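You operate a simulated robot arm through the tools that you are given. There is no shell and no other tool. Be economical: measure what you need, move in short steps, check, and stop when the job is done.

You run a simulated two-armed robot. Do the job below in one go: nothing can be reset, and whatever is moved stays where it is left.

JOB
Pick up the cloth carton with one hand, pass it to the other hand and put it on the top of the wooden bench.
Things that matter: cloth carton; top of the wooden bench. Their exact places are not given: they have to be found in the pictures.

Only the result counts: the job must be done as asked and must still hold three seconds after the hand-in. Knocking over, shifting, dropping, spilling or breaking anything else fails it. Flat cloth is picked up by pressing the open fingertips on it (5 to 10 N) and closing them slowly along it; thin cloth reads only 2 to 8 mm in the jaws.

ROBOT AND FRAMES
Two 7-joint arms with three-finger grippers on one trunk, on a base that drives. Base frame: it is fixed to the floor where the robot stands at the start and does not move with it; the origin is under the middle of the robot, x ahead of it, y to its left, z up. Units: m, rad, N and s.
The left shoulder is at the start at [0.064, 0.154, 0.904], the right one opposite. With the tool pointing down near the work surface each hand reaches from about 0.28 to 0.66 m from the robot's upright axis, wherever it stands, measured 20 degrees to its own side. Places, roughly: top of the wooden bench [0.8, -3.6, 0.8]. Payload 2.69 kg a hand.
The tool frame of a hand sits at the grasp point between the pads (the TCP): z along the fingers, y along the line on which they close. The tips reach 0.029 m beyond it. The gripper opens to 0.12 m. The gripper's body begins 0.078 m behind the TCP.
Orientation is told as [roll, pitch, yaw] about the base's x, y, z axes, in that order, counted from this pose: with the fingers straight down and closing along the base's y, the tool's x points along the base's -x, its y along +y and its z along -z.

CONTROLS
- The arms move only by the tool step_arm. It takes "left_series", "right_series" or both (then of equal length, played together; a hand with none holds still); each is a list that holds one entry, the list of rows, each a list of 7 numbers: the shift along the base's x, y, z in mm, then the turn, a rotation vector about the base's x, y, z in rad, then the closure, from 0 (fully open) to 1 (shut). In form: [[[tx, ty, tz, rx, ry, rz, claw], ...]]. A call has 1 to 20 rows; each row is the pose to reach, as a shift and turn from the pose commanded when the call began. Rows are played at 5 a second. More than 0.05 m and 0.15 rad between two rows, or a gripper value outside its range, and nothing of the call is played. Where a pose cannot be reached the arm comes as near as it can. A force on the tool above 40 N (or 10 N above the force at the start of the call, whichever is more), or a blocked arm, ends the call early, and 0.2 s more pass. Each finger halts on what it meets, pressing with about 22 N; the grip force reading is that of the motor and also rises with nothing between the fingers. The clock runs only during rows and for 0.2 s after the last one: add rows that repeat a pose to give the fingers time. The reply holds the time, the measured pose of the TCP, the force on the tool along the base axes, the opening and the grip force, in the units named above and with some noise, with the torque about the TCP (base axes, N m) and any sound that the robot's microphone picked up.
- Cameras (640 x 400 px; columns grow to the right, rows downward): "scene" is now at [0.1878, -0.0065, 1.046]; the picture's right is [0.05, -1.00, 0.00], its down [-0.65, -0.03, -0.76] and it looks along [0.76, 0.04, -0.65] (base axes); focal length 214 px, centre (320, 200). "left" rides on the left gripper at [0.063, 0, -0.104] in its tool frame; the picture's right is [0.00, 1.00, 0.00], its down [-0.83, 0.00, -0.56] and it looks along [-0.56, 0.00, 0.83] (tool axes); focal length 275 px, centre (320, 200). "right" rides on the right gripper at [0.063, 0, -0.104] in its tool frame; the picture's right is [0.01, 1.00, 0.00], its down [-0.83, 0.00, -0.56] and it looks along [-0.56, 0.00, 0.83] (tool axes); focal length 275 px, centre (320, 200).
- grab_frame(camera): a new picture of that camera. It takes no simulated time.
- move_column(by): slides the trunk up (or, below 0, down) by that many m; the arms and the scene camera ride with it, the base frame stays. It gives what a move gives, with no picture.
- base_move(legs): drives the robot by 1 to 6 legs, each [ahead, left, turn to the left] in m, m and rad, along the robot's own axes; the way and the turn of a leg run together, so that a leg with both is an arc; at most 1.5 m and 3.142 rad a leg. The arms and the cameras ride along, it lands a little off, and it stops where it bumps. It gives what a move gives.
- turn_head(pan, tilt): turns the head with the scene camera to pan (to the left, within 1.396 rad either way) and tilt (down, from -0.506 to 1.204), counted from straight ahead of the robot. It gives what a move gives.
- measure_at(camera, pixels): there is no depth. For up to 12 entries [column, row, z] of the newest picture of that camera ("zoom" is the newest enlarged one), the place [x, y] in the base frame at which the ray of that pixel passes the height z, good to about 0.002 m, but the place of the scene camera against the robot may be out by one fixed shift of up to 0.018 m in any direction. It takes no simulated time.
- inspect(camera, box): a new picture of the part [left, top, right, bottom] of that camera's present view, enlarged. It takes no simulated time.
- finish_job(): hands the job in; it is judged then, once.

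Keep the steps short. Do not move on a guess: measure, check each grasp and each placing, and mend mistakes. In all there are 80 turns and 78 pictures (those below and enlarged ones count). Leave the grippers open and the arms clear of the work at the hand-in unless told otherwise, and finish with a single line.

The tools are called after ">>>" by a JSON object that holds its "op" and its "data". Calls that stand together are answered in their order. step_arm: Moves the arms, as the interface text tells. Its arguments: {"type":"object","properties":{"left_series":{"type":"array","items":{"type":"array","items":{"type":"array","items":{"type":"number"}}}},"right_series":{"type":"array","items":{"type":"array","items":{"type":"array","items":{"type":"number"}}}}},"required":[]} The other tools are called the same way: move_column (by) slides the trunk up or down; base_move (legs) drives the base; turn_head (pan, tilt) turns the head that bears the scene camera; grab_frame (camera) takes a picture; measure_at (camera, pixels) gives the place at which the rays of pixels pass given heights; inspect (camera, box) takes an enlarged picture of a part of a camera's view; finish_job () hands the job in.

At the start:

```text
t: 0.0
left_position: [0.4013, 0.2841, 0.9205]
left_tcp_rot: [0.002, -0.001, 0.0]
left_force: [-0.1, 0.9, -0.1]
left_moment: [-0.01, -0.02, -0.01]
left_gripper_width: 0.1199
left_grip_force: 0.1
right_position: [0.4262, -0.1558, 0.8893]
right_tcp_rot: [-0.001, -0.002, 0.0]
right_force: [0.5, 0.6, -0.2]
right_moment: [-0.01, -0.01, 0.06]
right_gripper_width: 0.12
right_grip_force: 0.1
trunk travel left (down, up): [-0.275, 0.163]
robot x, y, heading: [-0.0014, 0.001, 0.0]
head pan, tilt: [0.051, 0.71]
```

scene: 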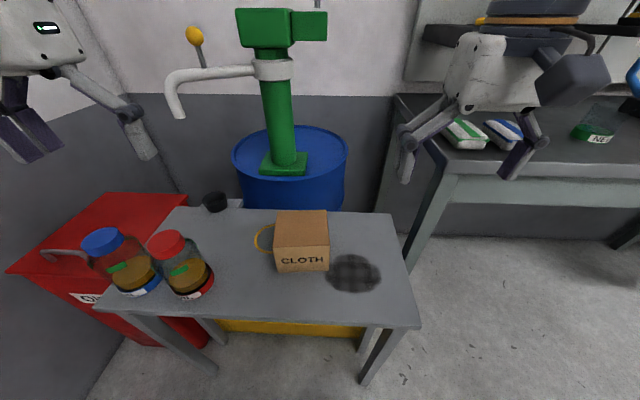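
right: 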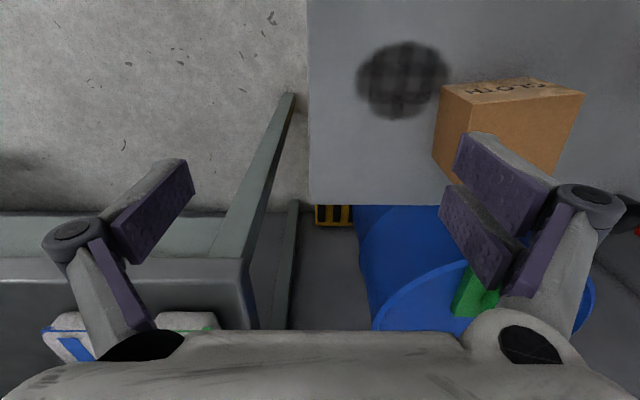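
left: 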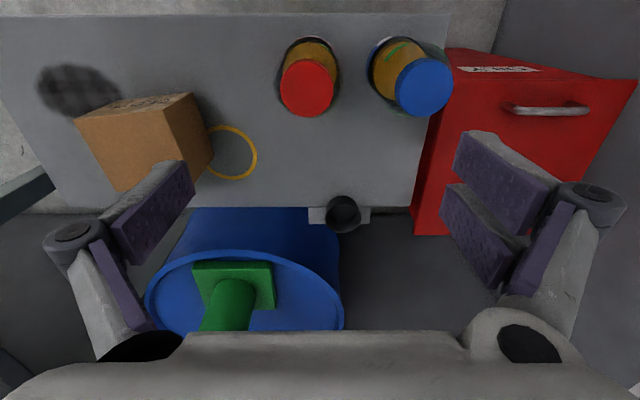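

I see a carton marked CLOTH on a small grey table at about (302,240) in the scene view. I'll enlarge it to find its corners.

>>> {"op": "inspect", "data": {"camera": "scene", "box": [230, 180, 390, 300]}}

>>> {"op": "inspect", "data": {"camera": "left", "box": [20, 60, 280, 220]}}

>>> {"op": "inspect", "data": {"camera": "right", "box": [340, 30, 620, 210]}}

```text
3.33 times, centred on (310, 240) of scene
```

zoom: 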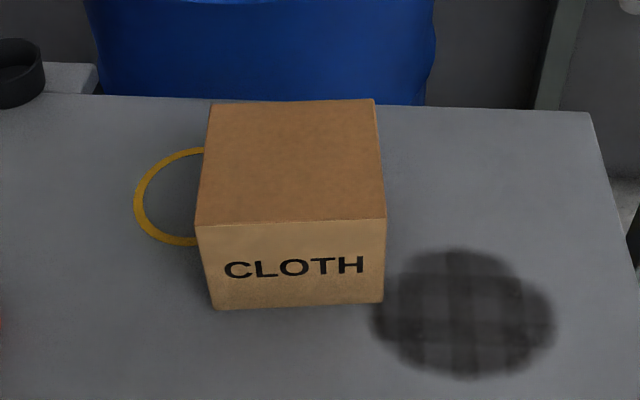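

```text
2.46 times, centred on (150, 140) of left
```

zoom: 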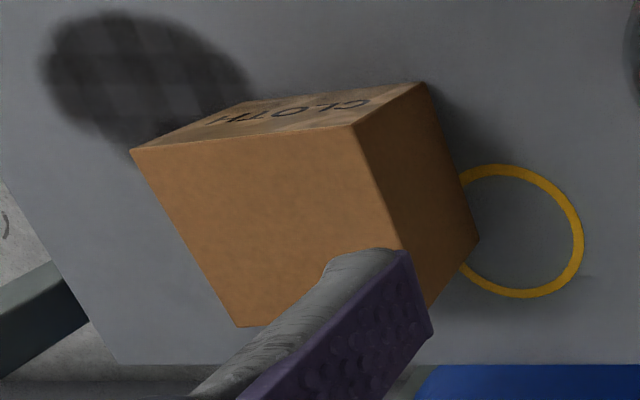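

```text
2.22 times, centred on (480, 120) of right
```

zoom: 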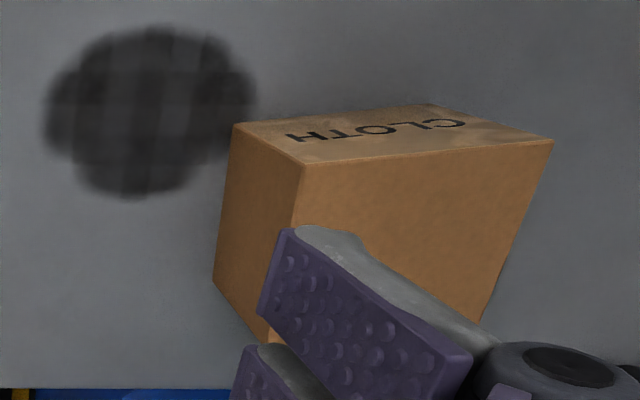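

I'll measure the front top corners and front bottom corner of the box from all three cameras at trial heights. Where the rays agree gives the true heights.

>>> {"op": "measure_at", "data": {"camera": "left", "pixels": [[73.2, 118.9, 0.6], [73.2, 118.9, 0.7], [163.8, 109.5, 0.6], [163.8, 109.5, 0.7], [192.7, 92, 0.5], [192.7, 92, 0.6], [117.5, 190.8, 0.6], [117.5, 190.8, 0.7]]}}

>>> {"op": "measure_at", "data": {"camera": "right", "pixels": [[472.3, 104.2, 0.6], [472.3, 104.2, 0.7], [584.5, 93, 0.6], [584.5, 93, 0.7], [529.5, 76.3, 0.5], [529.5, 76.3, 0.6], [440.4, 85.8, 0.5], [440.4, 85.8, 0.6]]}}

>>> {"op": "measure_at", "data": {"camera": "scene", "pixels": [[278.8, 247.5, 0.6], [278.8, 247.5, 0.7], [339.8, 245.7, 0.6], [339.8, 245.7, 0.7], [284, 272.8, 0.5], [284, 272.8, 0.6], [283.5, 211, 0.6], [283.5, 211, 0.7], [336.4, 210, 0.6], [336.4, 210, 0.7]]}}

```text
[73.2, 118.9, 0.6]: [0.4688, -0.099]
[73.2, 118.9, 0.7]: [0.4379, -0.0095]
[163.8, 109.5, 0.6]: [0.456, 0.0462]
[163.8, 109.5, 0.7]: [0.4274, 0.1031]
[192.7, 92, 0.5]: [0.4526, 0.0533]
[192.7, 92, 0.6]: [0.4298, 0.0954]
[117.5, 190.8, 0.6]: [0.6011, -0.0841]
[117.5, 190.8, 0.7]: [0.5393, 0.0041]
```

```text
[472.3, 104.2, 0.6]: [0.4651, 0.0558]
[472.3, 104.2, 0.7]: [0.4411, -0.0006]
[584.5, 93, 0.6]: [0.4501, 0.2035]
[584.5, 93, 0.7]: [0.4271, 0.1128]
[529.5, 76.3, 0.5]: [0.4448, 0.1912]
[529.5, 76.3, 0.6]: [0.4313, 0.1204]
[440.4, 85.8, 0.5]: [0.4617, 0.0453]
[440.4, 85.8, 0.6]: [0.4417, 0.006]
```

```text
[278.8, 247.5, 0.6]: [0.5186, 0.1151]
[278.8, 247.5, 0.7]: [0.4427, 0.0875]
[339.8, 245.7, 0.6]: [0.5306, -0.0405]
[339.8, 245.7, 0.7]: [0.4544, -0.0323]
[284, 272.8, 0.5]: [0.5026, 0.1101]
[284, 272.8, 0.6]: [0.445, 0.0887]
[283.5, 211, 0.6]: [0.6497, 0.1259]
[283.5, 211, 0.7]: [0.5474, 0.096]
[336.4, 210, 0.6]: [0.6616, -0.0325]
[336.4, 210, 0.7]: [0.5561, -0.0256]
```

The rays meet: the box top is at z ≈ 0.706 and the table at ≈ 0.622. The box is about 0.111 wide and 0.099 deep, turned about +0.11 rad. Next I'll work out whether the yellow ring lies on the table or is attached, by comparing its points in two views. I'll also look towards the bench.

>>> {"op": "measure_at", "data": {"camera": "left", "pixels": [[256.9, 156.3, 0.622], [256.9, 156.3, 0.664], [224, 125.8, 0.622], [224, 125.8, 0.664], [228, 179.5, 0.622], [228, 179.5, 0.664], [207, 132, 0.622]]}}

>>> {"op": "measure_at", "data": {"camera": "scene", "pixels": [[254.4, 240, 0.622], [254.4, 240, 0.664], [273, 224.5, 0.622], [273, 224.5, 0.664], [271.5, 253, 0.622], [271.5, 253, 0.664], [275, 250, 0.622]]}}

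>>> {"op": "inspect", "data": {"camera": "left", "box": [160, 80, 280, 200]}}

>>> {"op": "turn_head", "data": {"pan": -1.39, "tilt": 0.35}}

>>> {"op": "grab_frame", "data": {"camera": "scene"}}

```text
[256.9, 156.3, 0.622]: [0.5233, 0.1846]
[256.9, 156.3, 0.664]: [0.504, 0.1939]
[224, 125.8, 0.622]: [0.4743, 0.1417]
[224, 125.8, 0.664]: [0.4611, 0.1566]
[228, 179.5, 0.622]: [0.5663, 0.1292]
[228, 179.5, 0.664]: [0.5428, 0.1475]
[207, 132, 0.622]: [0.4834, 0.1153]
```

```text
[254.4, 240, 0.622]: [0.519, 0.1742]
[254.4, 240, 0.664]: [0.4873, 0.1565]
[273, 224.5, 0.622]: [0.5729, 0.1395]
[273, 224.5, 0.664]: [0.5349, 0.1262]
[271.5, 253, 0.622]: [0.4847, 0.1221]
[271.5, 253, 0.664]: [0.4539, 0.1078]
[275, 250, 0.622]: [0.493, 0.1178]
```

```text
3.33 times, centred on (220, 140) of left
```

zoom: 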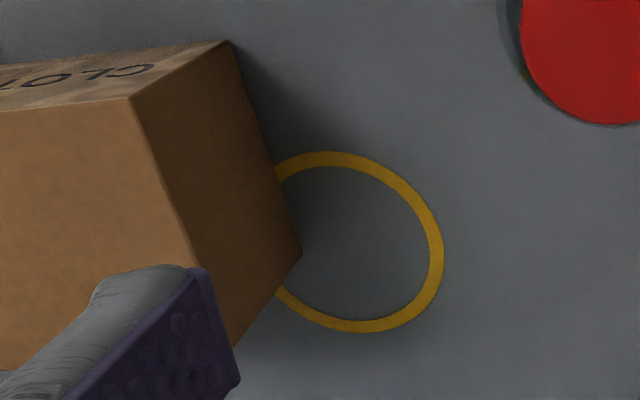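

```text
t: 1.6
left_position: [0.4005, 0.2844, 0.9216]
left_tcp_rot: [0.001, -0.001, -0.001]
left_force: [0.2, -0.5, -0.3]
left_moment: [-0.01, -0.03, -0.02]
left_gripper_width: 0.12
left_grip_force: 0.1
right_position: [0.4261, -0.157, 0.8906]
right_tcp_rot: [0.001, -0.002, -0.001]
right_force: [-0.2, 0.0, 0.3]
right_moment: [0.0, 0.02, 0.0]
right_gripper_width: 0.1197
right_grip_force: 0.1
trunk travel left (down, up): [-0.275, 0.163]
robot x, y, heading: [0.0024, 0.0003, 0.002]
head pan, tilt: [-1.389, 0.351]
```

```text
70 pictures are left
```

scene: 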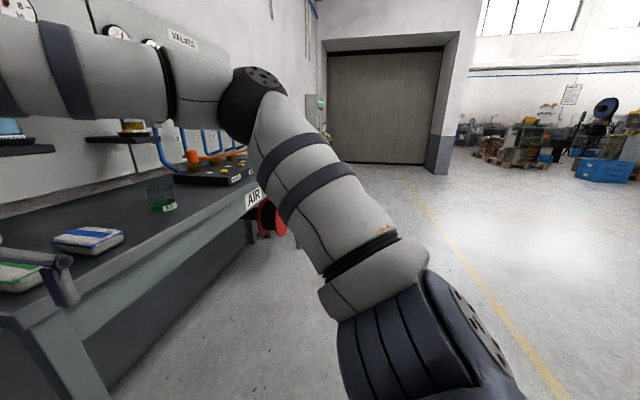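

The ring agrees on the table plane, so it is only a marking, as is the dark patch. Plan:
- The right hand, tilted 0.6 rad to its own side, grips the box across its depth near the right.
- The left hand takes it in the air with the opposite tilt.

First I move the right hand to a point above and to the right of the box.

>>> {"op": "step_arm", "data": {"right_series": [[[11, 19, -20, 0.1, 0.0055, 0.0178, 0], [22, 38, -40, 0.2, 0.011, 0.0356, 0], [33, 57, -60, 0.3, 0.0165, 0.0534, 0], [44, 76, -80, 0.4, 0.022, 0.071, 0], [54, 95, -100, 0.5, 0.0275, 0.089, 0], [65, 116, -122, 0.599, 0.033, 0.1067, 0], [65, 116, -122, 0.599, 0.033, 0.1067, 0]]]}}

>>> {"op": "turn_head", "data": {"pan": 0.05, "tilt": 0.71}}

>>> {"op": "grab_frame", "data": {"camera": "scene"}}

>>> {"op": "grab_frame", "data": {"camera": "right"}}

```text
t: 3.2
left_position: [0.4002, 0.2846, 0.9208]
left_tcp_rot: [-0.001, 0.0, 0.0]
left_force: [0.4, -0.4, -0.5]
left_moment: [0.02, 0.0, 0.02]
left_gripper_width: 0.12
left_grip_force: 0.0
right_position: [0.4903, -0.0408, 0.7668]
right_tcp_rot: [0.602, -0.003, 0.11]
right_force: [-0.5, -1.2, 0.4]
right_moment: [0.03, 0.02, -0.03]
right_gripper_width: 0.12
right_grip_force: 0.1
trunk travel left (down, up): [-0.275, 0.163]
robot x, y, heading: [0.0008, -0.0008, -0.0]
head pan, tilt: [-1.389, 0.351]
```

```text
t: 4.7
left_position: [0.4015, 0.285, 0.9197]
left_tcp_rot: [-0.001, -0.001, 0.0]
left_force: [-0.4, 0.4, 0.5]
left_moment: [-0.01, 0.02, 0.02]
left_gripper_width: 0.12
left_grip_force: 0.1
right_position: [0.4911, -0.0396, 0.7677]
right_tcp_rot: [0.599, -0.001, 0.108]
right_force: [0.1, 0.9, -0.1]
right_moment: [0.01, 0.01, -0.01]
right_gripper_width: 0.1201
right_grip_force: 0.0
trunk travel left (down, up): [-0.275, 0.163]
robot x, y, heading: [-0.0002, -0.0001, 0.001]
head pan, tilt: [0.051, 0.71]
```

```text
69 pictures are left
```

scene: 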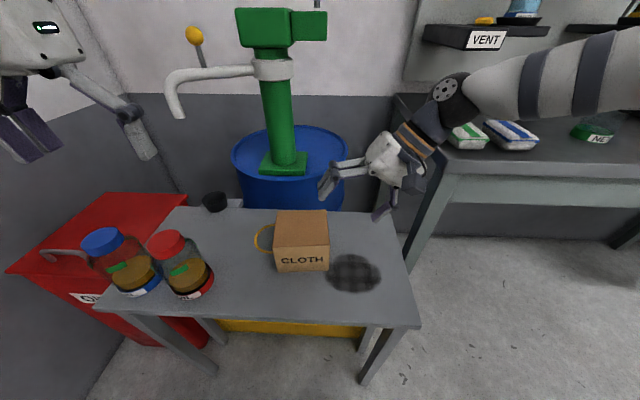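

```text
68 pictures are left
```

right: 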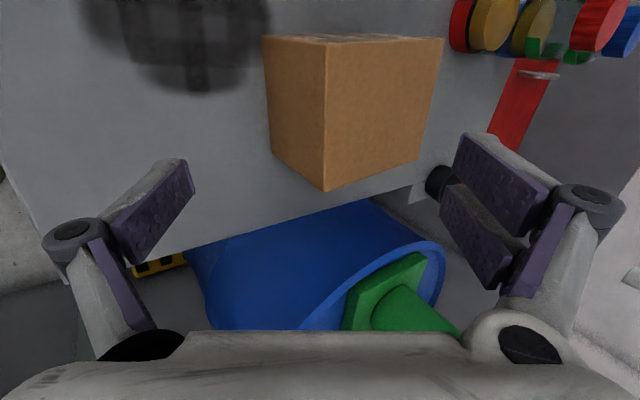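

The grippers' default closing line is y, so I need a further 90° turn about the tool axis to close along the box's depth. I'll back off 60 mm along the tool axis and turn +π/2.

>>> {"op": "step_arm", "data": {"right_series": [[[2, -17, 25, 0.0088, -0.08, 0.1178, 0], [4, -34, 50, 0.0177, -0.16, 0.2357, 0], [4, -34, 50, 0.0266, -0.2404, 0.3535, 0], [4, -34, 50, 0.0354, -0.3205, 0.4713, 0], [4, -34, 50, 0.0443, -0.4006, 0.5891, 0], [4, -34, 50, 0.0531, -0.4807, 0.707, 0], [4, -34, 50, 0.062, -0.561, 0.825, 0], [4, -34, 50, 0.0708, -0.641, 0.9427, 0], [4, -34, 50, 0.0797, -0.721, 1.0605, 0], [4, -34, 50, 0.0885, -0.801, 1.178, 0], [4, -34, 50, 0.0974, -0.8813, 1.296, 0], [4, -34, 50, 0.0974, -0.8813, 1.296, 0], [4, -34, 50, 0.0974, -0.8813, 1.296, 0]]]}}

>>> {"op": "grab_frame", "data": {"camera": "scene"}}

>>> {"op": "grab_frame", "data": {"camera": "right"}}

```text
t: 7.5
left_position: [0.4017, 0.2853, 0.9214]
left_tcp_rot: [0.001, 0.002, 0.001]
left_force: [0.5, 0.0, -0.3]
left_moment: [0.0, 0.05, 0.0]
left_gripper_width: 0.1201
left_grip_force: 0.1
right_position: [0.4948, -0.0738, 0.8176]
right_tcp_rot: [-0.001, -0.601, 1.683]
right_force: [-0.5, 0.1, 0.5]
right_moment: [-0.01, -0.03, 0.05]
right_gripper_width: 0.12
right_grip_force: 0.1
trunk travel left (down, up): [-0.275, 0.163]
robot x, y, heading: [0.0004, -0.0005, -0.001]
head pan, tilt: [0.051, 0.71]
```

```text
67 pictures are left
```

scene: 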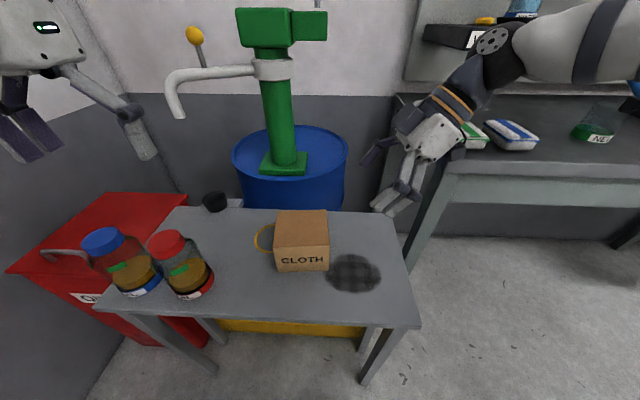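

```text
66 pictures are left
```

right: 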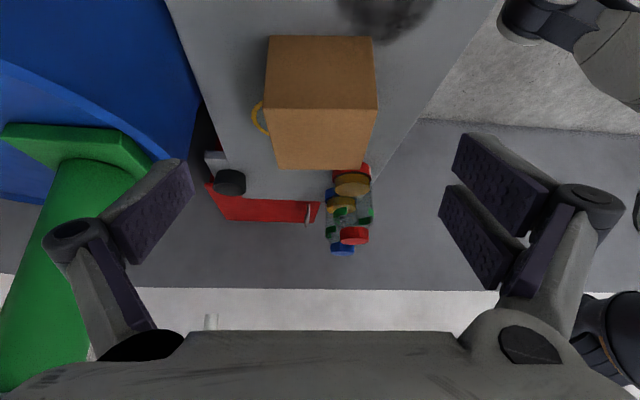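

The turn worked. The box is now square and centred between the fingers (columns 265–378). I'll re-measure the top corners from this view.

>>> {"op": "measure_at", "data": {"camera": "right", "pixels": [[265, 107, 0.706], [377, 108, 0.706], [368, 168, 0.706], [277, 169, 0.706], [268, 36, 0.622], [371, 37, 0.622]]}}

```text
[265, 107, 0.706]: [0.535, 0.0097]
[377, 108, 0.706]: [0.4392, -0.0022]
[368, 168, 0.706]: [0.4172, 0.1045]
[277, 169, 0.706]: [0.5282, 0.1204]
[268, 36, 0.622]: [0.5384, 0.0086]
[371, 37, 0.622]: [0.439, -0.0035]
```

The box is confirmed. I'll advance 180 mm along the tool axis with the fingers open.

>>> {"op": "step_arm", "data": {"right_series": [[[-2.5, 22, -33, 0, 0, 0, 0], [-5, 45, -66, 0, 0, 0, 0], [-7, 65, -95, 0, 0, 0, 0], [-9, 85, -124, 0, 0, 0, 0], [-11, 101, -148, 0, 0, 0, 0], [-11, 101, -148, 0, 0, 0, 0]]]}}

>>> {"op": "grab_frame", "data": {"camera": "right"}}

>>> {"op": "inspect", "data": {"camera": "scene", "box": [230, 150, 430, 300]}}

```text
t: 8.9
left_position: [0.4006, 0.285, 0.9203]
left_tcp_rot: [0.0, 0.001, 0.0]
left_force: [0.4, 0.8, 0.7]
left_moment: [-0.03, 0.02, 0.0]
left_gripper_width: 0.1203
left_grip_force: 0.0
right_position: [0.484, 0.027, 0.6693]
right_tcp_rot: [0.001, -0.602, 1.68]
right_force: [-0.6, -1.0, -0.2]
right_moment: [0.03, -0.01, 0.0]
right_gripper_width: 0.1199
right_grip_force: 0.0
trunk travel left (down, up): [-0.275, 0.163]
robot x, y, heading: [-0.0014, 0.0015, -0.007]
head pan, tilt: [0.051, 0.71]
```

```text
65 pictures are left
```

right: 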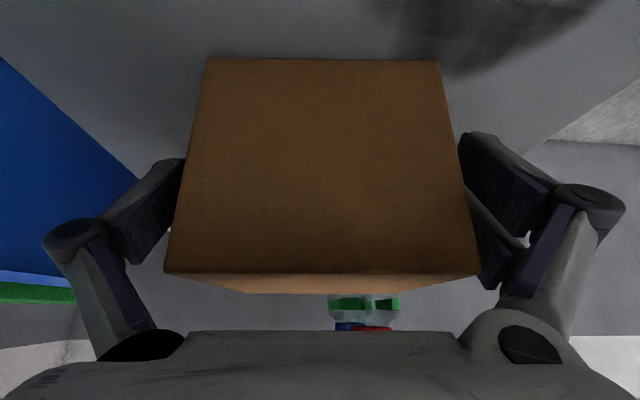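

```text
2.67 times, centred on (330, 225) of scene
```

zoom: 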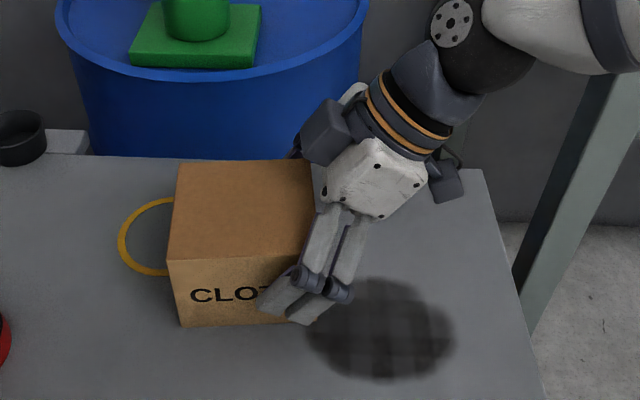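

The fingers straddle the box. I'll close gradually.

>>> {"op": "step_arm", "data": {"right_series": [[[0, 0, 0, 0, 0, 0, 0.08], [0, 0, 0, 0, 0, 0, 0.14], [0, 0, 0, 0, 0, 0, 0.2], [0, 0, 0, 0, 0, 0, 0.3], [0, 0, 0, 0, 0, 0, 0.5], [0, 0, 0, 0, 0, 0, 0.5]]]}}

>>> {"op": "inspect", "data": {"camera": "scene", "box": [230, 150, 430, 300]}}

```text
t: 10.3
left_position: [0.4002, 0.2838, 0.9215]
left_tcp_rot: [-0.001, -0.001, 0.0]
left_force: [0.2, -0.5, -0.2]
left_moment: [0.0, 0.0, 0.01]
left_gripper_width: 0.1199
left_grip_force: 0.2
right_position: [0.484, 0.0257, 0.671]
right_tcp_rot: [-0.004, -0.605, 1.681]
right_force: [-0.4, -5.7, 16.2]
right_moment: [-0.3, 0.38, 0.11]
right_gripper_width: 0.1022
right_grip_force: 21.5
trunk travel left (down, up): [-0.275, 0.163]
robot x, y, heading: [-0.0018, -0.0013, -0.004]
head pan, tilt: [0.051, 0.71]
```

```text
2.67 times, centred on (330, 225) of scene
```

zoom: 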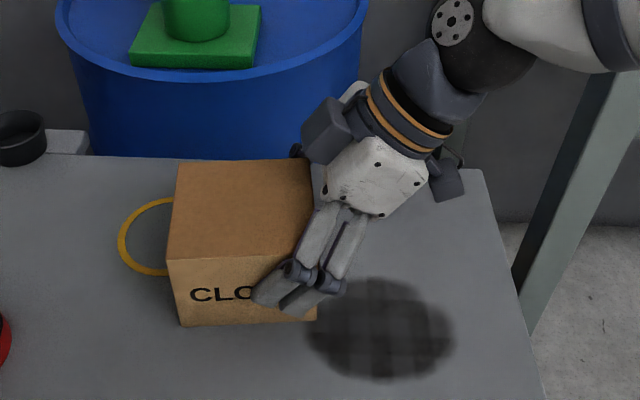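

It grips at 0.102 m with 21.5 N. I'll lift slowly.

>>> {"op": "step_arm", "data": {"right_series": [[[0, 0, 5, 0, 0, 0, 0.5], [0, 0, 12, 0, 0, 0, 0.5], [0, 0, 25, 0, 0, 0, 0.5], [0, 0, 40, 0, 0, 0, 0.5], [0, 0, 40, 0, 0, 0, 0.5]]]}}

>>> {"op": "grab_frame", "data": {"camera": "scene"}}

>>> {"op": "grab_frame", "data": {"camera": "right"}}

```text
t: 11.5
left_position: [0.4012, 0.2833, 0.9201]
left_tcp_rot: [0.0, 0.001, 0.0]
left_force: [-0.6, -0.2, -0.4]
left_moment: [-0.02, 0.0, 0.0]
left_gripper_width: 0.1201
left_grip_force: 0.1
right_position: [0.4843, 0.0265, 0.7099]
right_tcp_rot: [-0.002, -0.604, 1.679]
right_force: [0.2, -0.9, -3.1]
right_moment: [-0.06, 0.01, -0.02]
right_gripper_width: 0.1001
right_grip_force: 22.5
trunk travel left (down, up): [-0.275, 0.163]
robot x, y, heading: [-0.0004, -0.002, 0.001]
head pan, tilt: [0.051, 0.71]
```

```text
62 pictures are left
```

scene: 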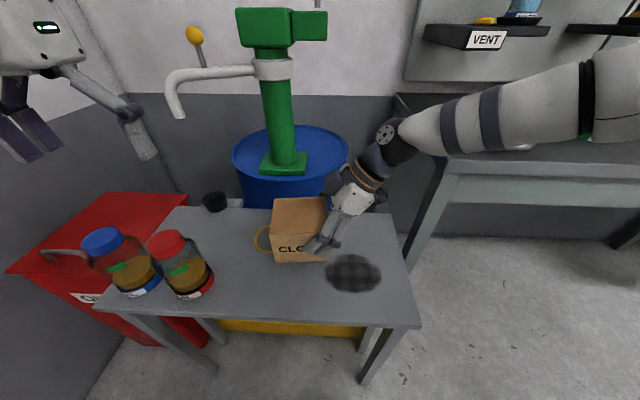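

```text
61 pictures are left
```

right: 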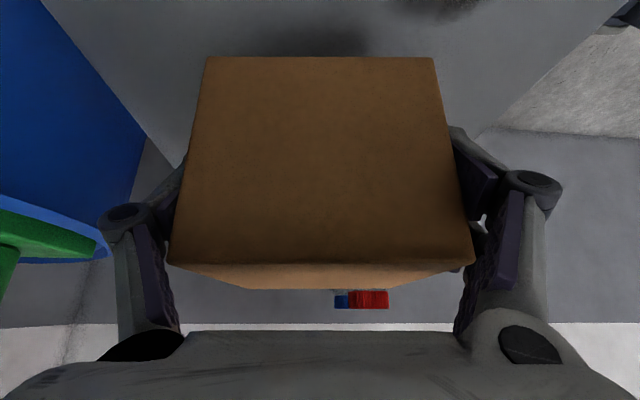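

The box is held, reading about 3 N. I'll raise it another 120 mm while the left hand moves to its standby pose, tilted to its own side.

>>> {"op": "step_arm", "data": {"right_series": [[[0, 0, 20, 0, 0, 0, 0.5], [0, 0, 40, 0, 0, 0, 0.5], [0, 0, 60, 0, 0, 0, 0.5], [0, 0, 80, 0, 0, 0, 0.5], [0, 0, 100, 0, 0, 0, 0.5], [0, 0, 120, 0, 0, 0, 0.5], [0, 0, 120, 0, 0, 0, 0.5]]], "left_series": [[[11, -14, 9, -0.108, -0.006, 0.0177, 0], [21, -28, 18, -0.216, -0.012, 0.0354, 0], [32, -42, 27, -0.3245, -0.018, 0.053, 0], [43, -56, 37, -0.433, -0.024, 0.0707, 0], [53, -70, 46, -0.541, -0.03, 0.0884, 0], [64, -84, 55, -0.649, -0.0358, 0.1061, 0], [64, -84, 55, -0.649, -0.0358, 0.1061, 0]]]}}

>>> {"op": "step_arm", "data": {"left_series": [[[0, 0, 0, 0.0095, -0.0859, -0.1137, 0], [0, 0, 0, 0.019, -0.1718, -0.2274, 0], [0, 0, 0, 0.0284, -0.2576, -0.341, 0], [0, 0, 0, 0.0379, -0.3435, -0.4547, 0], [0, 0, 0, 0.0474, -0.4294, -0.5684, 0], [0, 0, 0, 0.0569, -0.5153, -0.6821, 0], [0, 0, 0, 0.0664, -0.6012, -0.7958, 0], [0, 0, 0, 0.0758, -0.687, -0.9095, 0], [0, 0, 0, 0.0853, -0.773, -1.0231, 0], [0, 0, 0, 0.0948, -0.8588, -1.1368, 0], [0, 0, 0, 0.1043, -0.9447, -1.2505, 0], [0, 0, 0, 0.1043, -0.9447, -1.2505, 0], [0, 0, 0, 0.1043, -0.9447, -1.2505, 0]]]}}

>>> {"op": "grab_frame", "data": {"camera": "scene"}}

>>> {"op": "grab_frame", "data": {"camera": "left"}}

```text
t: 13.1
left_position: [0.4662, 0.2001, 0.9763]
left_tcp_rot: [-0.65, 0.0, 0.112]
left_force: [0.1, 0.0, 0.1]
left_moment: [-0.02, -0.01, 0.01]
left_gripper_width: 0.1198
left_grip_force: 0.1
right_position: [0.4847, 0.0266, 0.8304]
right_tcp_rot: [0.001, -0.602, 1.682]
right_force: [-0.8, 0.9, -2.9]
right_moment: [-0.09, 0.01, 0.06]
right_gripper_width: 0.0999
right_grip_force: 22.2
trunk travel left (down, up): [-0.275, 0.163]
robot x, y, heading: [-0.0025, 0.0005, -0.001]
head pan, tilt: [0.051, 0.71]
```

```text
t: 15.9
left_position: [0.4653, 0.2007, 0.9748]
left_tcp_rot: [0.0, -0.651, -1.461]
left_force: [0.5, 0.2, 0.5]
left_moment: [-0.02, -0.01, 0.01]
left_gripper_width: 0.12
left_grip_force: 0.1
right_position: [0.4847, 0.0261, 0.8313]
right_tcp_rot: [0.001, -0.603, 1.68]
right_force: [0.1, 0.1, -2.7]
right_moment: [-0.08, 0.01, -0.04]
right_gripper_width: 0.0998
right_grip_force: 21.9
trunk travel left (down, up): [-0.275, 0.163]
robot x, y, heading: [0.0018, -0.0007, 0.0]
head pan, tilt: [0.051, 0.71]
```

```text
60 pictures are left
```

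scene: 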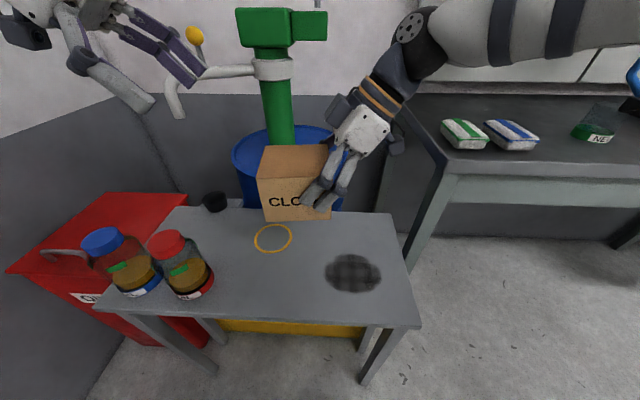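

```text
59 pictures are left
```

left: 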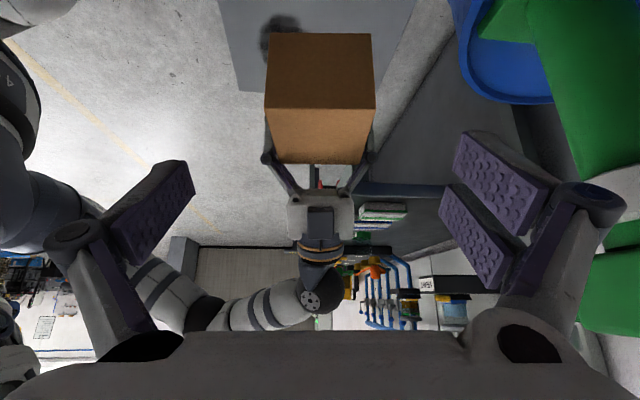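

The left hand is lined up, with the box centred at column 320. I'll check its top corners and then advance.

>>> {"op": "measure_at", "data": {"camera": "left", "pixels": [[265, 107, 0.866], [376, 107, 0.866], [367, 163, 0.866], [275, 161, 0.866], [268, 34, 0.782], [372, 34, 0.782]]}}

```text
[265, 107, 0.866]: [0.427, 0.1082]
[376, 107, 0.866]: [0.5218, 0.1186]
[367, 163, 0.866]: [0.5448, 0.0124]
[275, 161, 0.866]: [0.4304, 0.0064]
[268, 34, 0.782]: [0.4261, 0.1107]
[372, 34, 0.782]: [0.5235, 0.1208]
```

It matches the expectation. The left hand advances 180 mm with its fingers open.

>>> {"op": "step_arm", "data": {"left_series": [[[3, -27, -36, 0, 0, 0, 0], [6, -54, -72, 0, 0, 0, 0], [8, -73, -97, 0, 0, 0, 0], [10, -91, -120, 0, 0, 0, 0], [12, -108, -143, 0, 0, 0, 0], [12, -108, -143, 0, 0, 0, 0]]]}}

>>> {"op": "grab_frame", "data": {"camera": "left"}}

>>> {"op": "inspect", "data": {"camera": "scene", "box": [200, 100, 400, 250]}}

```text
t: 17.3
left_position: [0.4768, 0.0916, 0.8313]
left_tcp_rot: [0.0, -0.65, -1.459]
left_force: [0.1, -0.6, 0.0]
left_moment: [0.0, -0.03, -0.02]
left_gripper_width: 0.12
left_grip_force: 0.2
right_position: [0.4832, 0.0271, 0.8306]
right_tcp_rot: [0.002, -0.603, 1.681]
right_force: [-0.5, 0.4, -2.5]
right_moment: [-0.1, -0.03, 0.02]
right_gripper_width: 0.0993
right_grip_force: 22.4
trunk travel left (down, up): [-0.275, 0.163]
robot x, y, heading: [-0.0008, 0.0026, -0.003]
head pan, tilt: [0.051, 0.71]
```

```text
58 pictures are left
```

left: 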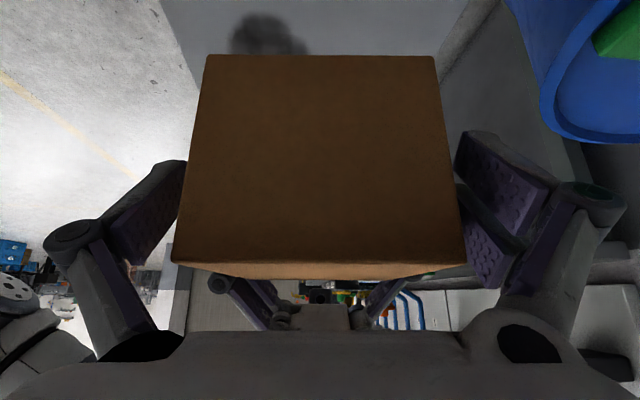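

```text
2.67 times, centred on (300, 175) of scene
```

zoom: 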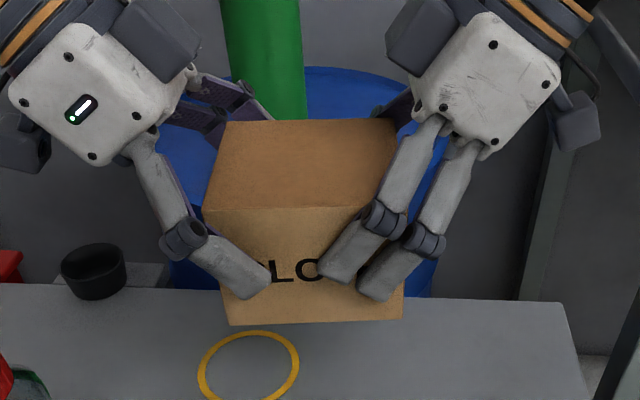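

It is well placed. I'll close the left fingers gradually.

>>> {"op": "step_arm", "data": {"left_series": [[[0, 0, 0, 0, 0, 0, 0.08], [0, 0, 0, 0, 0, 0, 0.14], [0, 0, 0, 0, 0, 0, 0.2], [0, 0, 0, 0, 0, 0, 0.3], [0, 0, 0, 0, 0, 0, 0.5], [0, 0, 0, 0, 0, 0, 0.5]]]}}

>>> {"op": "inspect", "data": {"camera": "scene", "box": [200, 100, 400, 250]}}

```text
t: 18.7
left_position: [0.4778, 0.0919, 0.833]
left_tcp_rot: [-0.001, -0.65, -1.46]
left_force: [-2.3, 1.4, 0.1]
left_moment: [-0.08, 0.13, -0.34]
left_gripper_width: 0.0999
left_grip_force: 21.9
right_position: [0.4849, 0.0255, 0.8307]
right_tcp_rot: [-0.001, -0.602, 1.679]
right_force: [1.8, -0.7, -4.3]
right_moment: [-0.11, -0.13, 0.28]
right_gripper_width: 0.1001
right_grip_force: 22.0
trunk travel left (down, up): [-0.275, 0.163]
robot x, y, heading: [-0.0038, 0.0028, 0.002]
head pan, tilt: [0.051, 0.71]
```

```text
2.67 times, centred on (300, 175) of scene
```

zoom: 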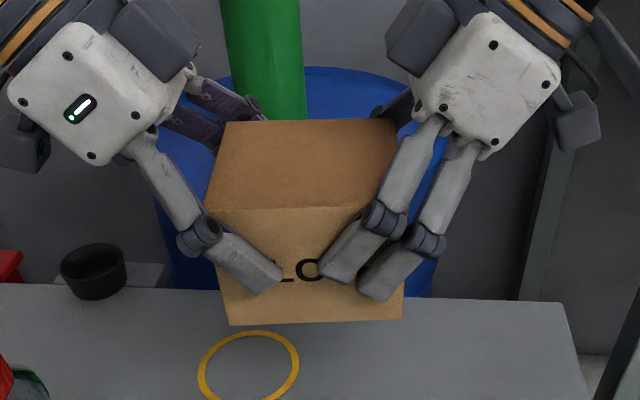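

Both hands hold it. I'll open the right hand and withdraw it along its tool axis.

>>> {"op": "step_arm", "data": {"right_series": [[[0, 0, 0, 0, 0, 0, 0.16], [0, 0, 0, 0, 0, 0, 0.08], [0, 0, 0, 0, 0, 0, 0], [0, 0, 0, 0, 0, 0, 0], [1, -11, 17, 0, 0, 0, 0], [3, -28, 41, 0, 0, 0, 0], [5, -50, 74, 0, 0, 0, 0], [8, -73, 107, 0, 0, 0, 0], [11, -101, 148, 0, 0, 0, 0], [11, -101, 148, 0, 0, 0, 0]]]}}

>>> {"op": "grab_frame", "data": {"camera": "scene"}}

>>> {"op": "grab_frame", "data": {"camera": "left"}}

```text
t: 20.9
left_position: [0.4775, 0.0929, 0.8325]
left_tcp_rot: [-0.001, -0.649, -1.459]
left_force: [-0.1, 0.8, 0.1]
left_moment: [0.08, 0.04, 0.0]
left_gripper_width: 0.0996
left_grip_force: 22.1
right_position: [0.4968, -0.0751, 0.9785]
right_tcp_rot: [0.001, -0.603, 1.68]
right_force: [0.7, -0.2, -0.5]
right_moment: [0.02, -0.01, -0.02]
right_gripper_width: 0.1199
right_grip_force: 0.1
trunk travel left (down, up): [-0.275, 0.163]
robot x, y, heading: [-0.0007, 0.0025, 0.001]
head pan, tilt: [0.051, 0.71]
```

```text
55 pictures are left
```

scene: 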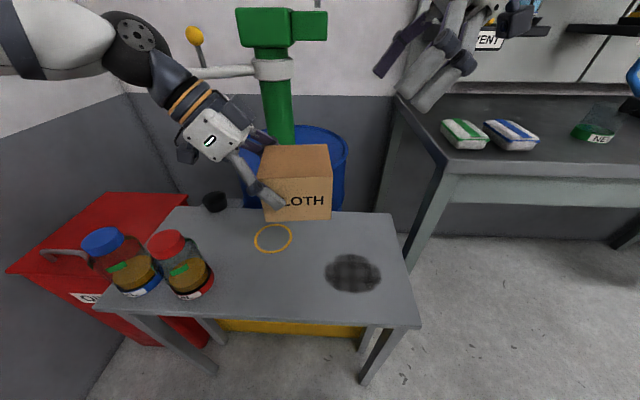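

```text
54 pictures are left
```

left: 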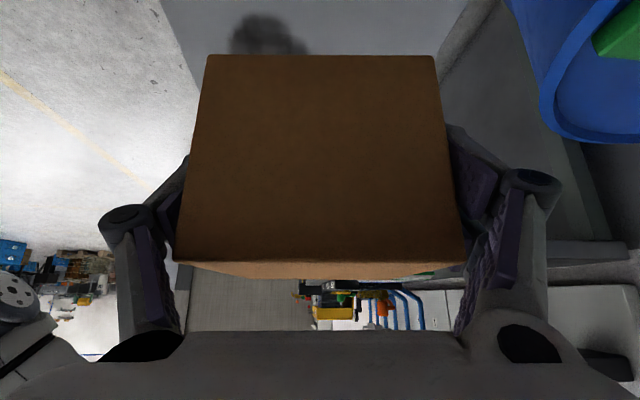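

The left hand holds the box alone and level. I'll bring the right hand in and to the side, and draw the left hand with the box in and up a little. Then I'll look around for the bench.

>>> {"op": "step_arm", "data": {"right_series": [[[-20, -20, 0, 0, 0, 0, 0], [-40, -50, 0, 0, 0, 0, 0], [-60, -80, 0, 0, 0, 0, 0], [-80, -110, 0, 0, 0, 0, 0], [-100, -130, 0, 0, 0, 0, 0], [-100, -130, 0, 0, 0, 0, 0]]], "left_series": [[[-5, 5, 15, 0, 0, 0, 0.5], [-15, 15, 35, 0, 0, 0, 0.5], [-30, 30, 60, 0, 0, 0, 0.5], [-50, 50, 85, 0, 0, 0, 0.5], [-70, 70, 100, 0, 0, 0, 0.5], [-70, 70, 100, 0, 0, 0, 0.5]]]}}

>>> {"op": "turn_head", "data": {"pan": -0.9, "tilt": 0.3}}

>>> {"op": "grab_frame", "data": {"camera": "scene"}}

>>> {"op": "turn_head", "data": {"pan": -1.39, "tilt": 0.2}}

>>> {"op": "grab_frame", "data": {"camera": "scene"}}

```text
t: 22.3
left_position: [0.4067, 0.1634, 0.9331]
left_tcp_rot: [-0.001, -0.651, -1.459]
left_force: [0.9, 0.9, -2.6]
left_moment: [0.07, 0.0, 0.01]
left_gripper_width: 0.1
left_grip_force: 22.1
right_position: [0.3963, -0.2048, 0.9781]
right_tcp_rot: [0.001, -0.601, 1.681]
right_force: [-1.2, 0.5, 0.5]
right_moment: [0.03, 0.01, 0.03]
right_gripper_width: 0.1199
right_grip_force: 0.0
trunk travel left (down, up): [-0.275, 0.163]
robot x, y, heading: [0.0012, 0.0006, -0.001]
head pan, tilt: [0.051, 0.71]
```

```text
t: 23.6
left_position: [0.408, 0.164, 0.9328]
left_tcp_rot: [0.0, -0.651, -1.458]
left_force: [-0.4, 0.2, -2.3]
left_moment: [0.06, 0.03, -0.01]
left_gripper_width: 0.0997
left_grip_force: 22.0
right_position: [0.3948, -0.2054, 0.9786]
right_tcp_rot: [0.0, -0.602, 1.681]
right_force: [0.4, 0.1, 0.1]
right_moment: [-0.03, 0.01, 0.04]
right_gripper_width: 0.12
right_grip_force: 0.1
trunk travel left (down, up): [-0.275, 0.163]
robot x, y, heading: [0.0002, -0.0031, 0.004]
head pan, tilt: [-0.901, 0.3]
```

```text
53 pictures are left
```

scene: 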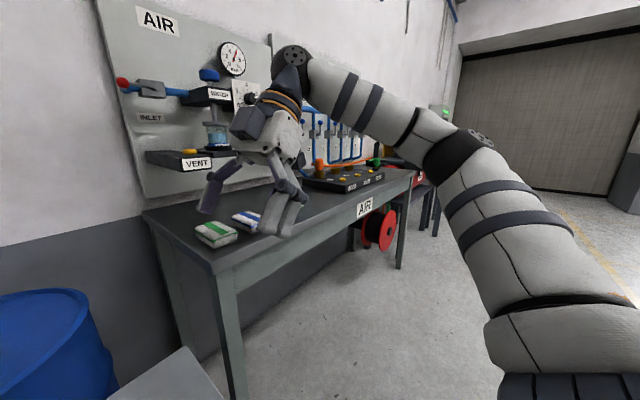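

```text
t: 24.5
left_position: [0.408, 0.1631, 0.9325]
left_tcp_rot: [-0.001, -0.651, -1.459]
left_force: [0.3, 0.4, -2.8]
left_moment: [0.09, -0.03, 0.02]
left_gripper_width: 0.1
left_grip_force: 22.2
right_position: [0.3946, -0.2052, 0.9785]
right_tcp_rot: [0.001, -0.603, 1.681]
right_force: [0.0, -0.1, 0.4]
right_moment: [0.0, -0.02, 0.02]
right_gripper_width: 0.1199
right_grip_force: 0.1
trunk travel left (down, up): [-0.275, 0.163]
robot x, y, heading: [0.0018, 0.0005, -0.004]
head pan, tilt: [-1.389, 0.201]
```

```text
52 pictures are left
```

scene: 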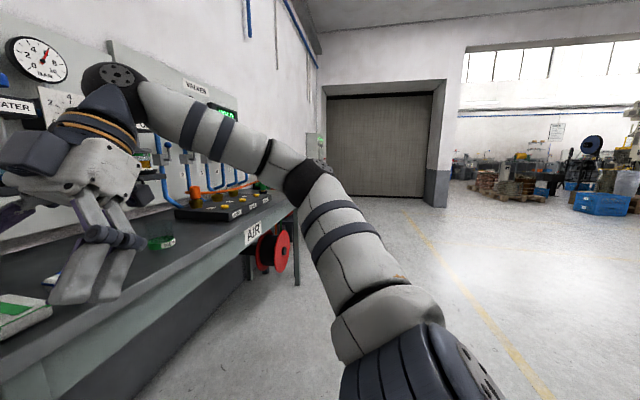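

The weight shows as −2.6 N in the left hand, so the box is held. The grey valve bench runs along the wall on the right and the wooden bench lies beyond it. I'll back off 0.35 m, slide 1.5 m to the right, and look.

>>> {"op": "base_move", "data": {"legs": [[-0.35, 0, 0], [0, -1.5, 0]]}}

>>> {"op": "turn_head", "data": {"pan": -1.1, "tilt": 0.35}}

>>> {"op": "grab_frame", "data": {"camera": "scene"}}

```text
t: 37.9
left_position: [0.0591, -1.3266, 0.932]
left_tcp_rot: [0.0, -0.651, -1.457]
left_force: [0.4, 0.0, -1.1]
left_moment: [0.08, -0.02, -0.02]
left_gripper_width: 0.0995
left_grip_force: 22.0
right_position: [0.0487, -1.6946, 0.9775]
right_tcp_rot: [0.0, -0.603, 1.685]
right_force: [-0.6, 0.0, 0.1]
right_moment: [-0.01, -0.01, -0.01]
right_gripper_width: 0.1199
right_grip_force: 0.0
trunk travel left (down, up): [-0.275, 0.163]
robot x, y, heading: [-0.3463, -1.4939, 0.002]
head pan, tilt: [-1.389, 0.201]
```

```text
t: 38.7
left_position: [0.0589, -1.3257, 0.9327]
left_tcp_rot: [0.001, -0.65, -1.456]
left_force: [0.0, 0.4, -1.7]
left_moment: [0.1, 0.0, 0.0]
left_gripper_width: 0.1
left_grip_force: 21.8
right_position: [0.0487, -1.6946, 0.9773]
right_tcp_rot: [0.001, -0.603, 1.686]
right_force: [-0.1, -0.6, -0.6]
right_moment: [0.0, 0.03, 0.04]
right_gripper_width: 0.1199
right_grip_force: 0.1
trunk travel left (down, up): [-0.275, 0.163]
robot x, y, heading: [-0.35, -1.4951, 0.008]
head pan, tilt: [-1.1, 0.351]
```

```text
51 pictures are left
```

scene: 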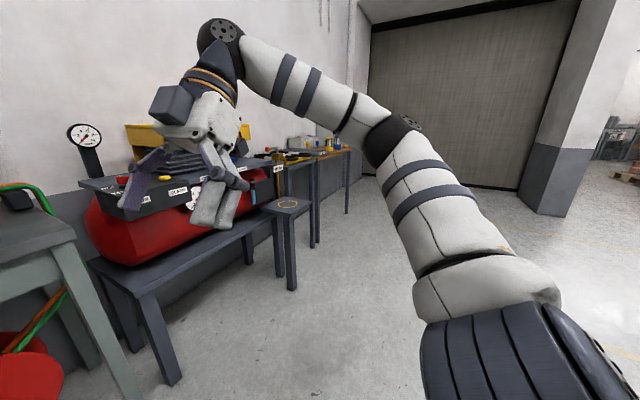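

The wooden bench top shows at about (320,155), past the red tank and a small stool. I'll slide another 1.4 m to the right and look.

>>> {"op": "base_move", "data": {"legs": [[0, -1.4, 0]]}}

>>> {"op": "turn_head", "data": {"pan": -0.55, "tilt": 0.4}}

>>> {"op": "grab_frame", "data": {"camera": "scene"}}

```text
t: 49.6
left_position: [0.0685, -2.7238, 0.9334]
left_tcp_rot: [0.002, -0.652, -1.45]
left_force: [0.4, 0.1, -2.0]
left_moment: [0.08, 0.01, 0.0]
left_gripper_width: 0.0996
left_grip_force: 22.5
right_position: [0.0599, -3.0914, 0.9776]
right_tcp_rot: [-0.001, -0.601, 1.692]
right_force: [-0.6, 0.0, 0.1]
right_moment: [0.05, 0.01, -0.01]
right_gripper_width: 0.1201
right_grip_force: 0.1
trunk travel left (down, up): [-0.275, 0.163]
robot x, y, heading: [-0.3331, -2.8895, 0.008]
head pan, tilt: [-1.1, 0.351]
```

```text
t: 50.6
left_position: [0.0689, -2.7243, 0.932]
left_tcp_rot: [0.0, -0.651, -1.45]
left_force: [1.0, -0.7, -3.0]
left_moment: [0.07, 0.01, 0.02]
left_gripper_width: 0.0998
left_grip_force: 22.4
right_position: [0.0604, -3.0907, 0.978]
right_tcp_rot: [-0.001, -0.601, 1.689]
right_force: [0.7, -0.4, 0.3]
right_moment: [0.01, -0.01, 0.0]
right_gripper_width: 0.12
right_grip_force: 0.0
trunk travel left (down, up): [-0.275, 0.163]
robot x, y, heading: [-0.3414, -2.8922, 0.011]
head pan, tilt: [-0.55, 0.4]
```

```text
50 pictures are left
```

scene: 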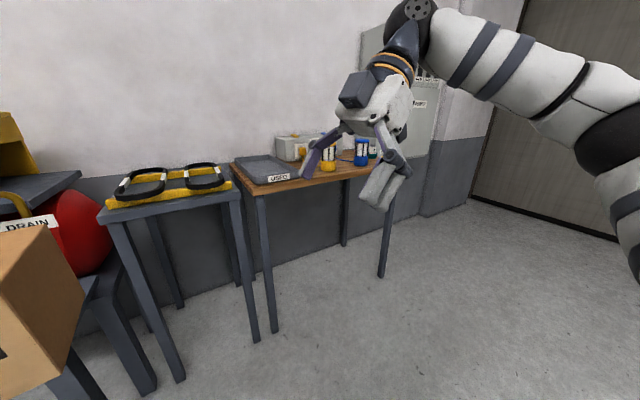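

The wooden bench carries a tray marked USED, a grey box, jars and other things. I'll slide 0.65 m further right to face it, and look straight on.

>>> {"op": "base_move", "data": {"legs": [[0, -0.65, 0]]}}

>>> {"op": "turn_head", "data": {"pan": 0.0, "tilt": 0.45}}

>>> {"op": "grab_frame", "data": {"camera": "scene"}}

```text
t: 56.1
left_position: [0.0738, -3.3768, 0.9326]
left_tcp_rot: [0.0, -0.652, -1.456]
left_force: [-0.5, 0.8, -2.0]
left_moment: [0.1, -0.06, 0.01]
left_gripper_width: 0.0997
left_grip_force: 21.8
right_position: [0.0627, -3.7447, 0.9773]
right_tcp_rot: [0.001, -0.6, 1.683]
right_force: [0.4, -0.1, 1.0]
right_moment: [-0.01, 0.01, -0.04]
right_gripper_width: 0.1199
right_grip_force: 0.0
trunk travel left (down, up): [-0.275, 0.163]
robot x, y, heading: [-0.3347, -3.5459, 0.004]
head pan, tilt: [-0.55, 0.4]
```

```text
t: 57.0
left_position: [0.0733, -3.378, 0.9335]
left_tcp_rot: [0.0, -0.65, -1.455]
left_force: [-0.3, 0.7, -2.8]
left_moment: [0.07, 0.0, 0.01]
left_gripper_width: 0.0999
left_grip_force: 22.0
right_position: [0.0626, -3.7464, 0.9775]
right_tcp_rot: [-0.002, -0.602, 1.683]
right_force: [0.2, -0.2, 0.7]
right_moment: [-0.02, 0.04, 0.01]
right_gripper_width: 0.1199
right_grip_force: 0.1
trunk travel left (down, up): [-0.275, 0.163]
robot x, y, heading: [-0.3291, -3.5405, 0.005]
head pan, tilt: [0.0, 0.45]
```

```text
49 pictures are left
```

scene: 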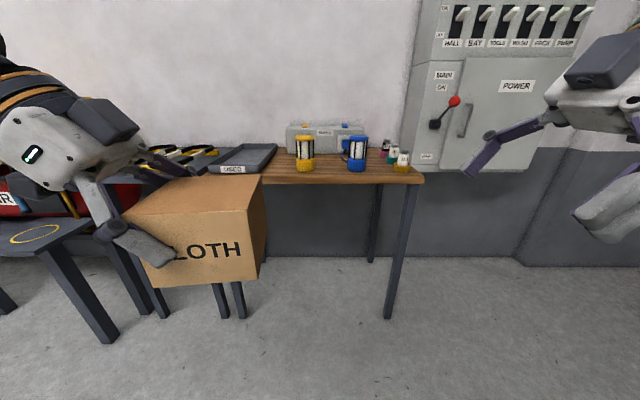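

I'll raise the trunk 0.15 m for a better look at the bench top and move closer in short legs.

>>> {"op": "move_column", "data": {"by": 0.15}}

>>> {"op": "base_move", "data": {"legs": [[0.3, 0, 0]]}}

>>> {"op": "turn_head", "data": {"pan": -0.1, "tilt": 0.65}}

>>> {"op": "grab_frame", "data": {"camera": "scene"}}

>>> {"op": "measure_at", "data": {"camera": "scene", "pixels": [[320, 200, 0.8]]}}

```text
t: 58.8
left_position: [0.0742, -3.3767, 1.0822]
left_tcp_rot: [-0.004, -0.649, -1.455]
left_force: [0.7, -0.6, -4.1]
left_moment: [0.07, -0.03, -0.01]
left_gripper_width: 0.1001
left_grip_force: 22.4
right_position: [0.0628, -3.7455, 1.1264]
right_tcp_rot: [0.003, -0.603, 1.684]
right_force: [0.4, 0.3, -0.2]
right_moment: [0.04, 0.03, 0.01]
right_gripper_width: 0.1199
right_grip_force: 0.0
trunk travel left (down, up): [-0.425, 0.013]
robot x, y, heading: [-0.3334, -3.5416, 0.002]
head pan, tilt: [0.0, 0.45]
```

```text
t: 60.8
left_position: [0.3725, -3.3768, 1.0825]
left_tcp_rot: [0.001, -0.651, -1.454]
left_force: [-0.2, 0.4, -3.5]
left_moment: [0.09, 0.05, -0.03]
left_gripper_width: 0.0999
left_grip_force: 21.8
right_position: [0.3626, -3.7443, 1.1272]
right_tcp_rot: [-0.001, -0.603, 1.684]
right_force: [0.0, 1.0, -0.1]
right_moment: [0.02, 0.01, 0.01]
right_gripper_width: 0.1199
right_grip_force: 0.0
trunk travel left (down, up): [-0.425, 0.013]
robot x, y, heading: [-0.0338, -3.5433, 0.006]
head pan, tilt: [0.0, 0.45]
```

```text
t: 61.6
left_position: [0.3717, -3.3771, 1.0825]
left_tcp_rot: [-0.001, -0.652, -1.457]
left_force: [0.3, -0.4, -2.2]
left_moment: [0.11, 0.05, -0.02]
left_gripper_width: 0.0999
left_grip_force: 21.6
right_position: [0.3626, -3.744, 1.1276]
right_tcp_rot: [0.001, -0.602, 1.684]
right_force: [-0.3, -0.3, -0.2]
right_moment: [-0.01, -0.01, -0.02]
right_gripper_width: 0.1202
right_grip_force: 0.1
trunk travel left (down, up): [-0.425, 0.013]
robot x, y, heading: [-0.0314, -3.5409, 0.002]
head pan, tilt: [-0.099, 0.649]
```

```text
48 pictures are left
```

scene: 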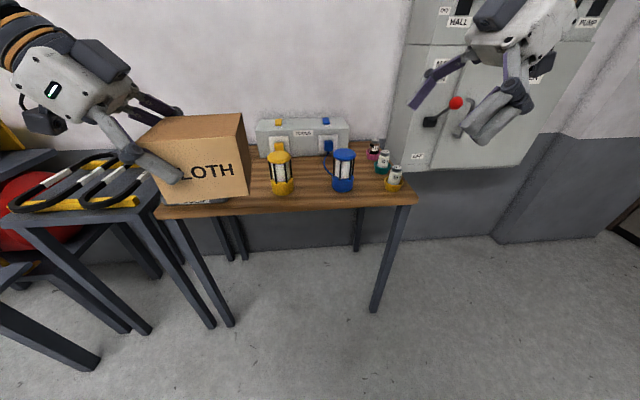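

```text
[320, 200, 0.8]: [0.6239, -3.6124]
```

I'll enlarge the bench top to find free space.

>>> {"op": "inspect", "data": {"camera": "scene", "box": [150, 100, 430, 230]}}

>>> {"op": "grab_frame", "data": {"camera": "left"}}

>>> {"op": "grab_frame", "data": {"camera": "right"}}

```text
2.29 times, centred on (290, 165) of scene
```

zoom: 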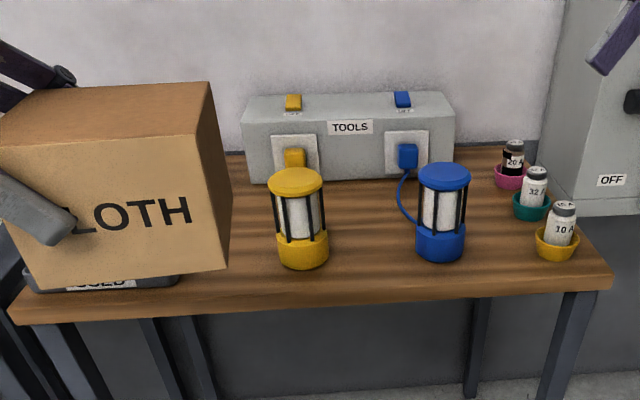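

```text
46 pictures are left
```

left: 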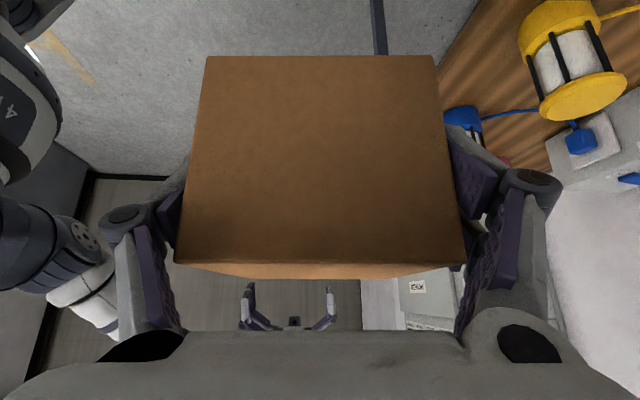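

```text
45 pictures are left
```

right: 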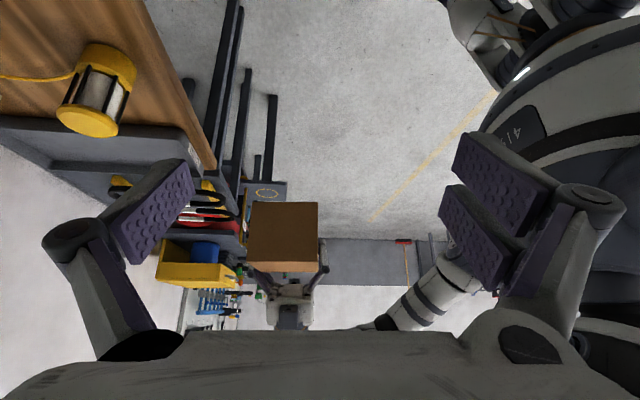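

I'll measure the bench edge and the gaps at z = 0.8, in the enlarged view and then the wrist view.

>>> {"op": "measure_at", "data": {"camera": "zoom", "pixels": [[12, 310, 0.8], [612, 275, 0.8], [328, 255, 0.8], [278, 255, 0.8], [302, 268, 0.8], [417, 250, 0.8], [466, 250, 0.8], [440, 261, 0.8], [535, 248, 0.8], [455, 178, 0.8], [270, 184, 0.8], [178, 285, 0.8]]}}

>>> {"op": "inspect", "data": {"camera": "right", "box": [0, 0, 240, 190]}}

>>> {"op": "measure_at", "data": {"camera": "right", "pixels": [[94, 46, 0.8], [136, 73, 0.8], [66, 118, 0.9], [214, 170, 0.8], [145, 0, 0.8]]}}

```text
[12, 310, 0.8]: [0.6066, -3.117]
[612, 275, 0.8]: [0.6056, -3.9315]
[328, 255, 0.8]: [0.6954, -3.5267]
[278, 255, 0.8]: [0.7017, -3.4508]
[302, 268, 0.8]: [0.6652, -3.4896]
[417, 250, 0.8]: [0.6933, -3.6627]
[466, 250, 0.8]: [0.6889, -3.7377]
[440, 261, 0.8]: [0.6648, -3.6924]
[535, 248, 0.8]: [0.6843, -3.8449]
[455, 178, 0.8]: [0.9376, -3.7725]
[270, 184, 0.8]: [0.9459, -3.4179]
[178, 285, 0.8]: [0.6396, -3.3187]
```

```text
2.11 times, centred on (120, 95) of right
```

zoom: 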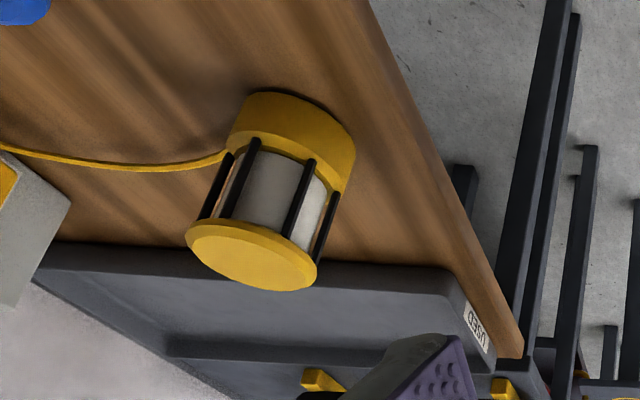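

```text
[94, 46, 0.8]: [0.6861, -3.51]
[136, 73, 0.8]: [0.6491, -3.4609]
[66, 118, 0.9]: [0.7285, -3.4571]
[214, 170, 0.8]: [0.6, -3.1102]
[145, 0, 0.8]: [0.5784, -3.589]
```

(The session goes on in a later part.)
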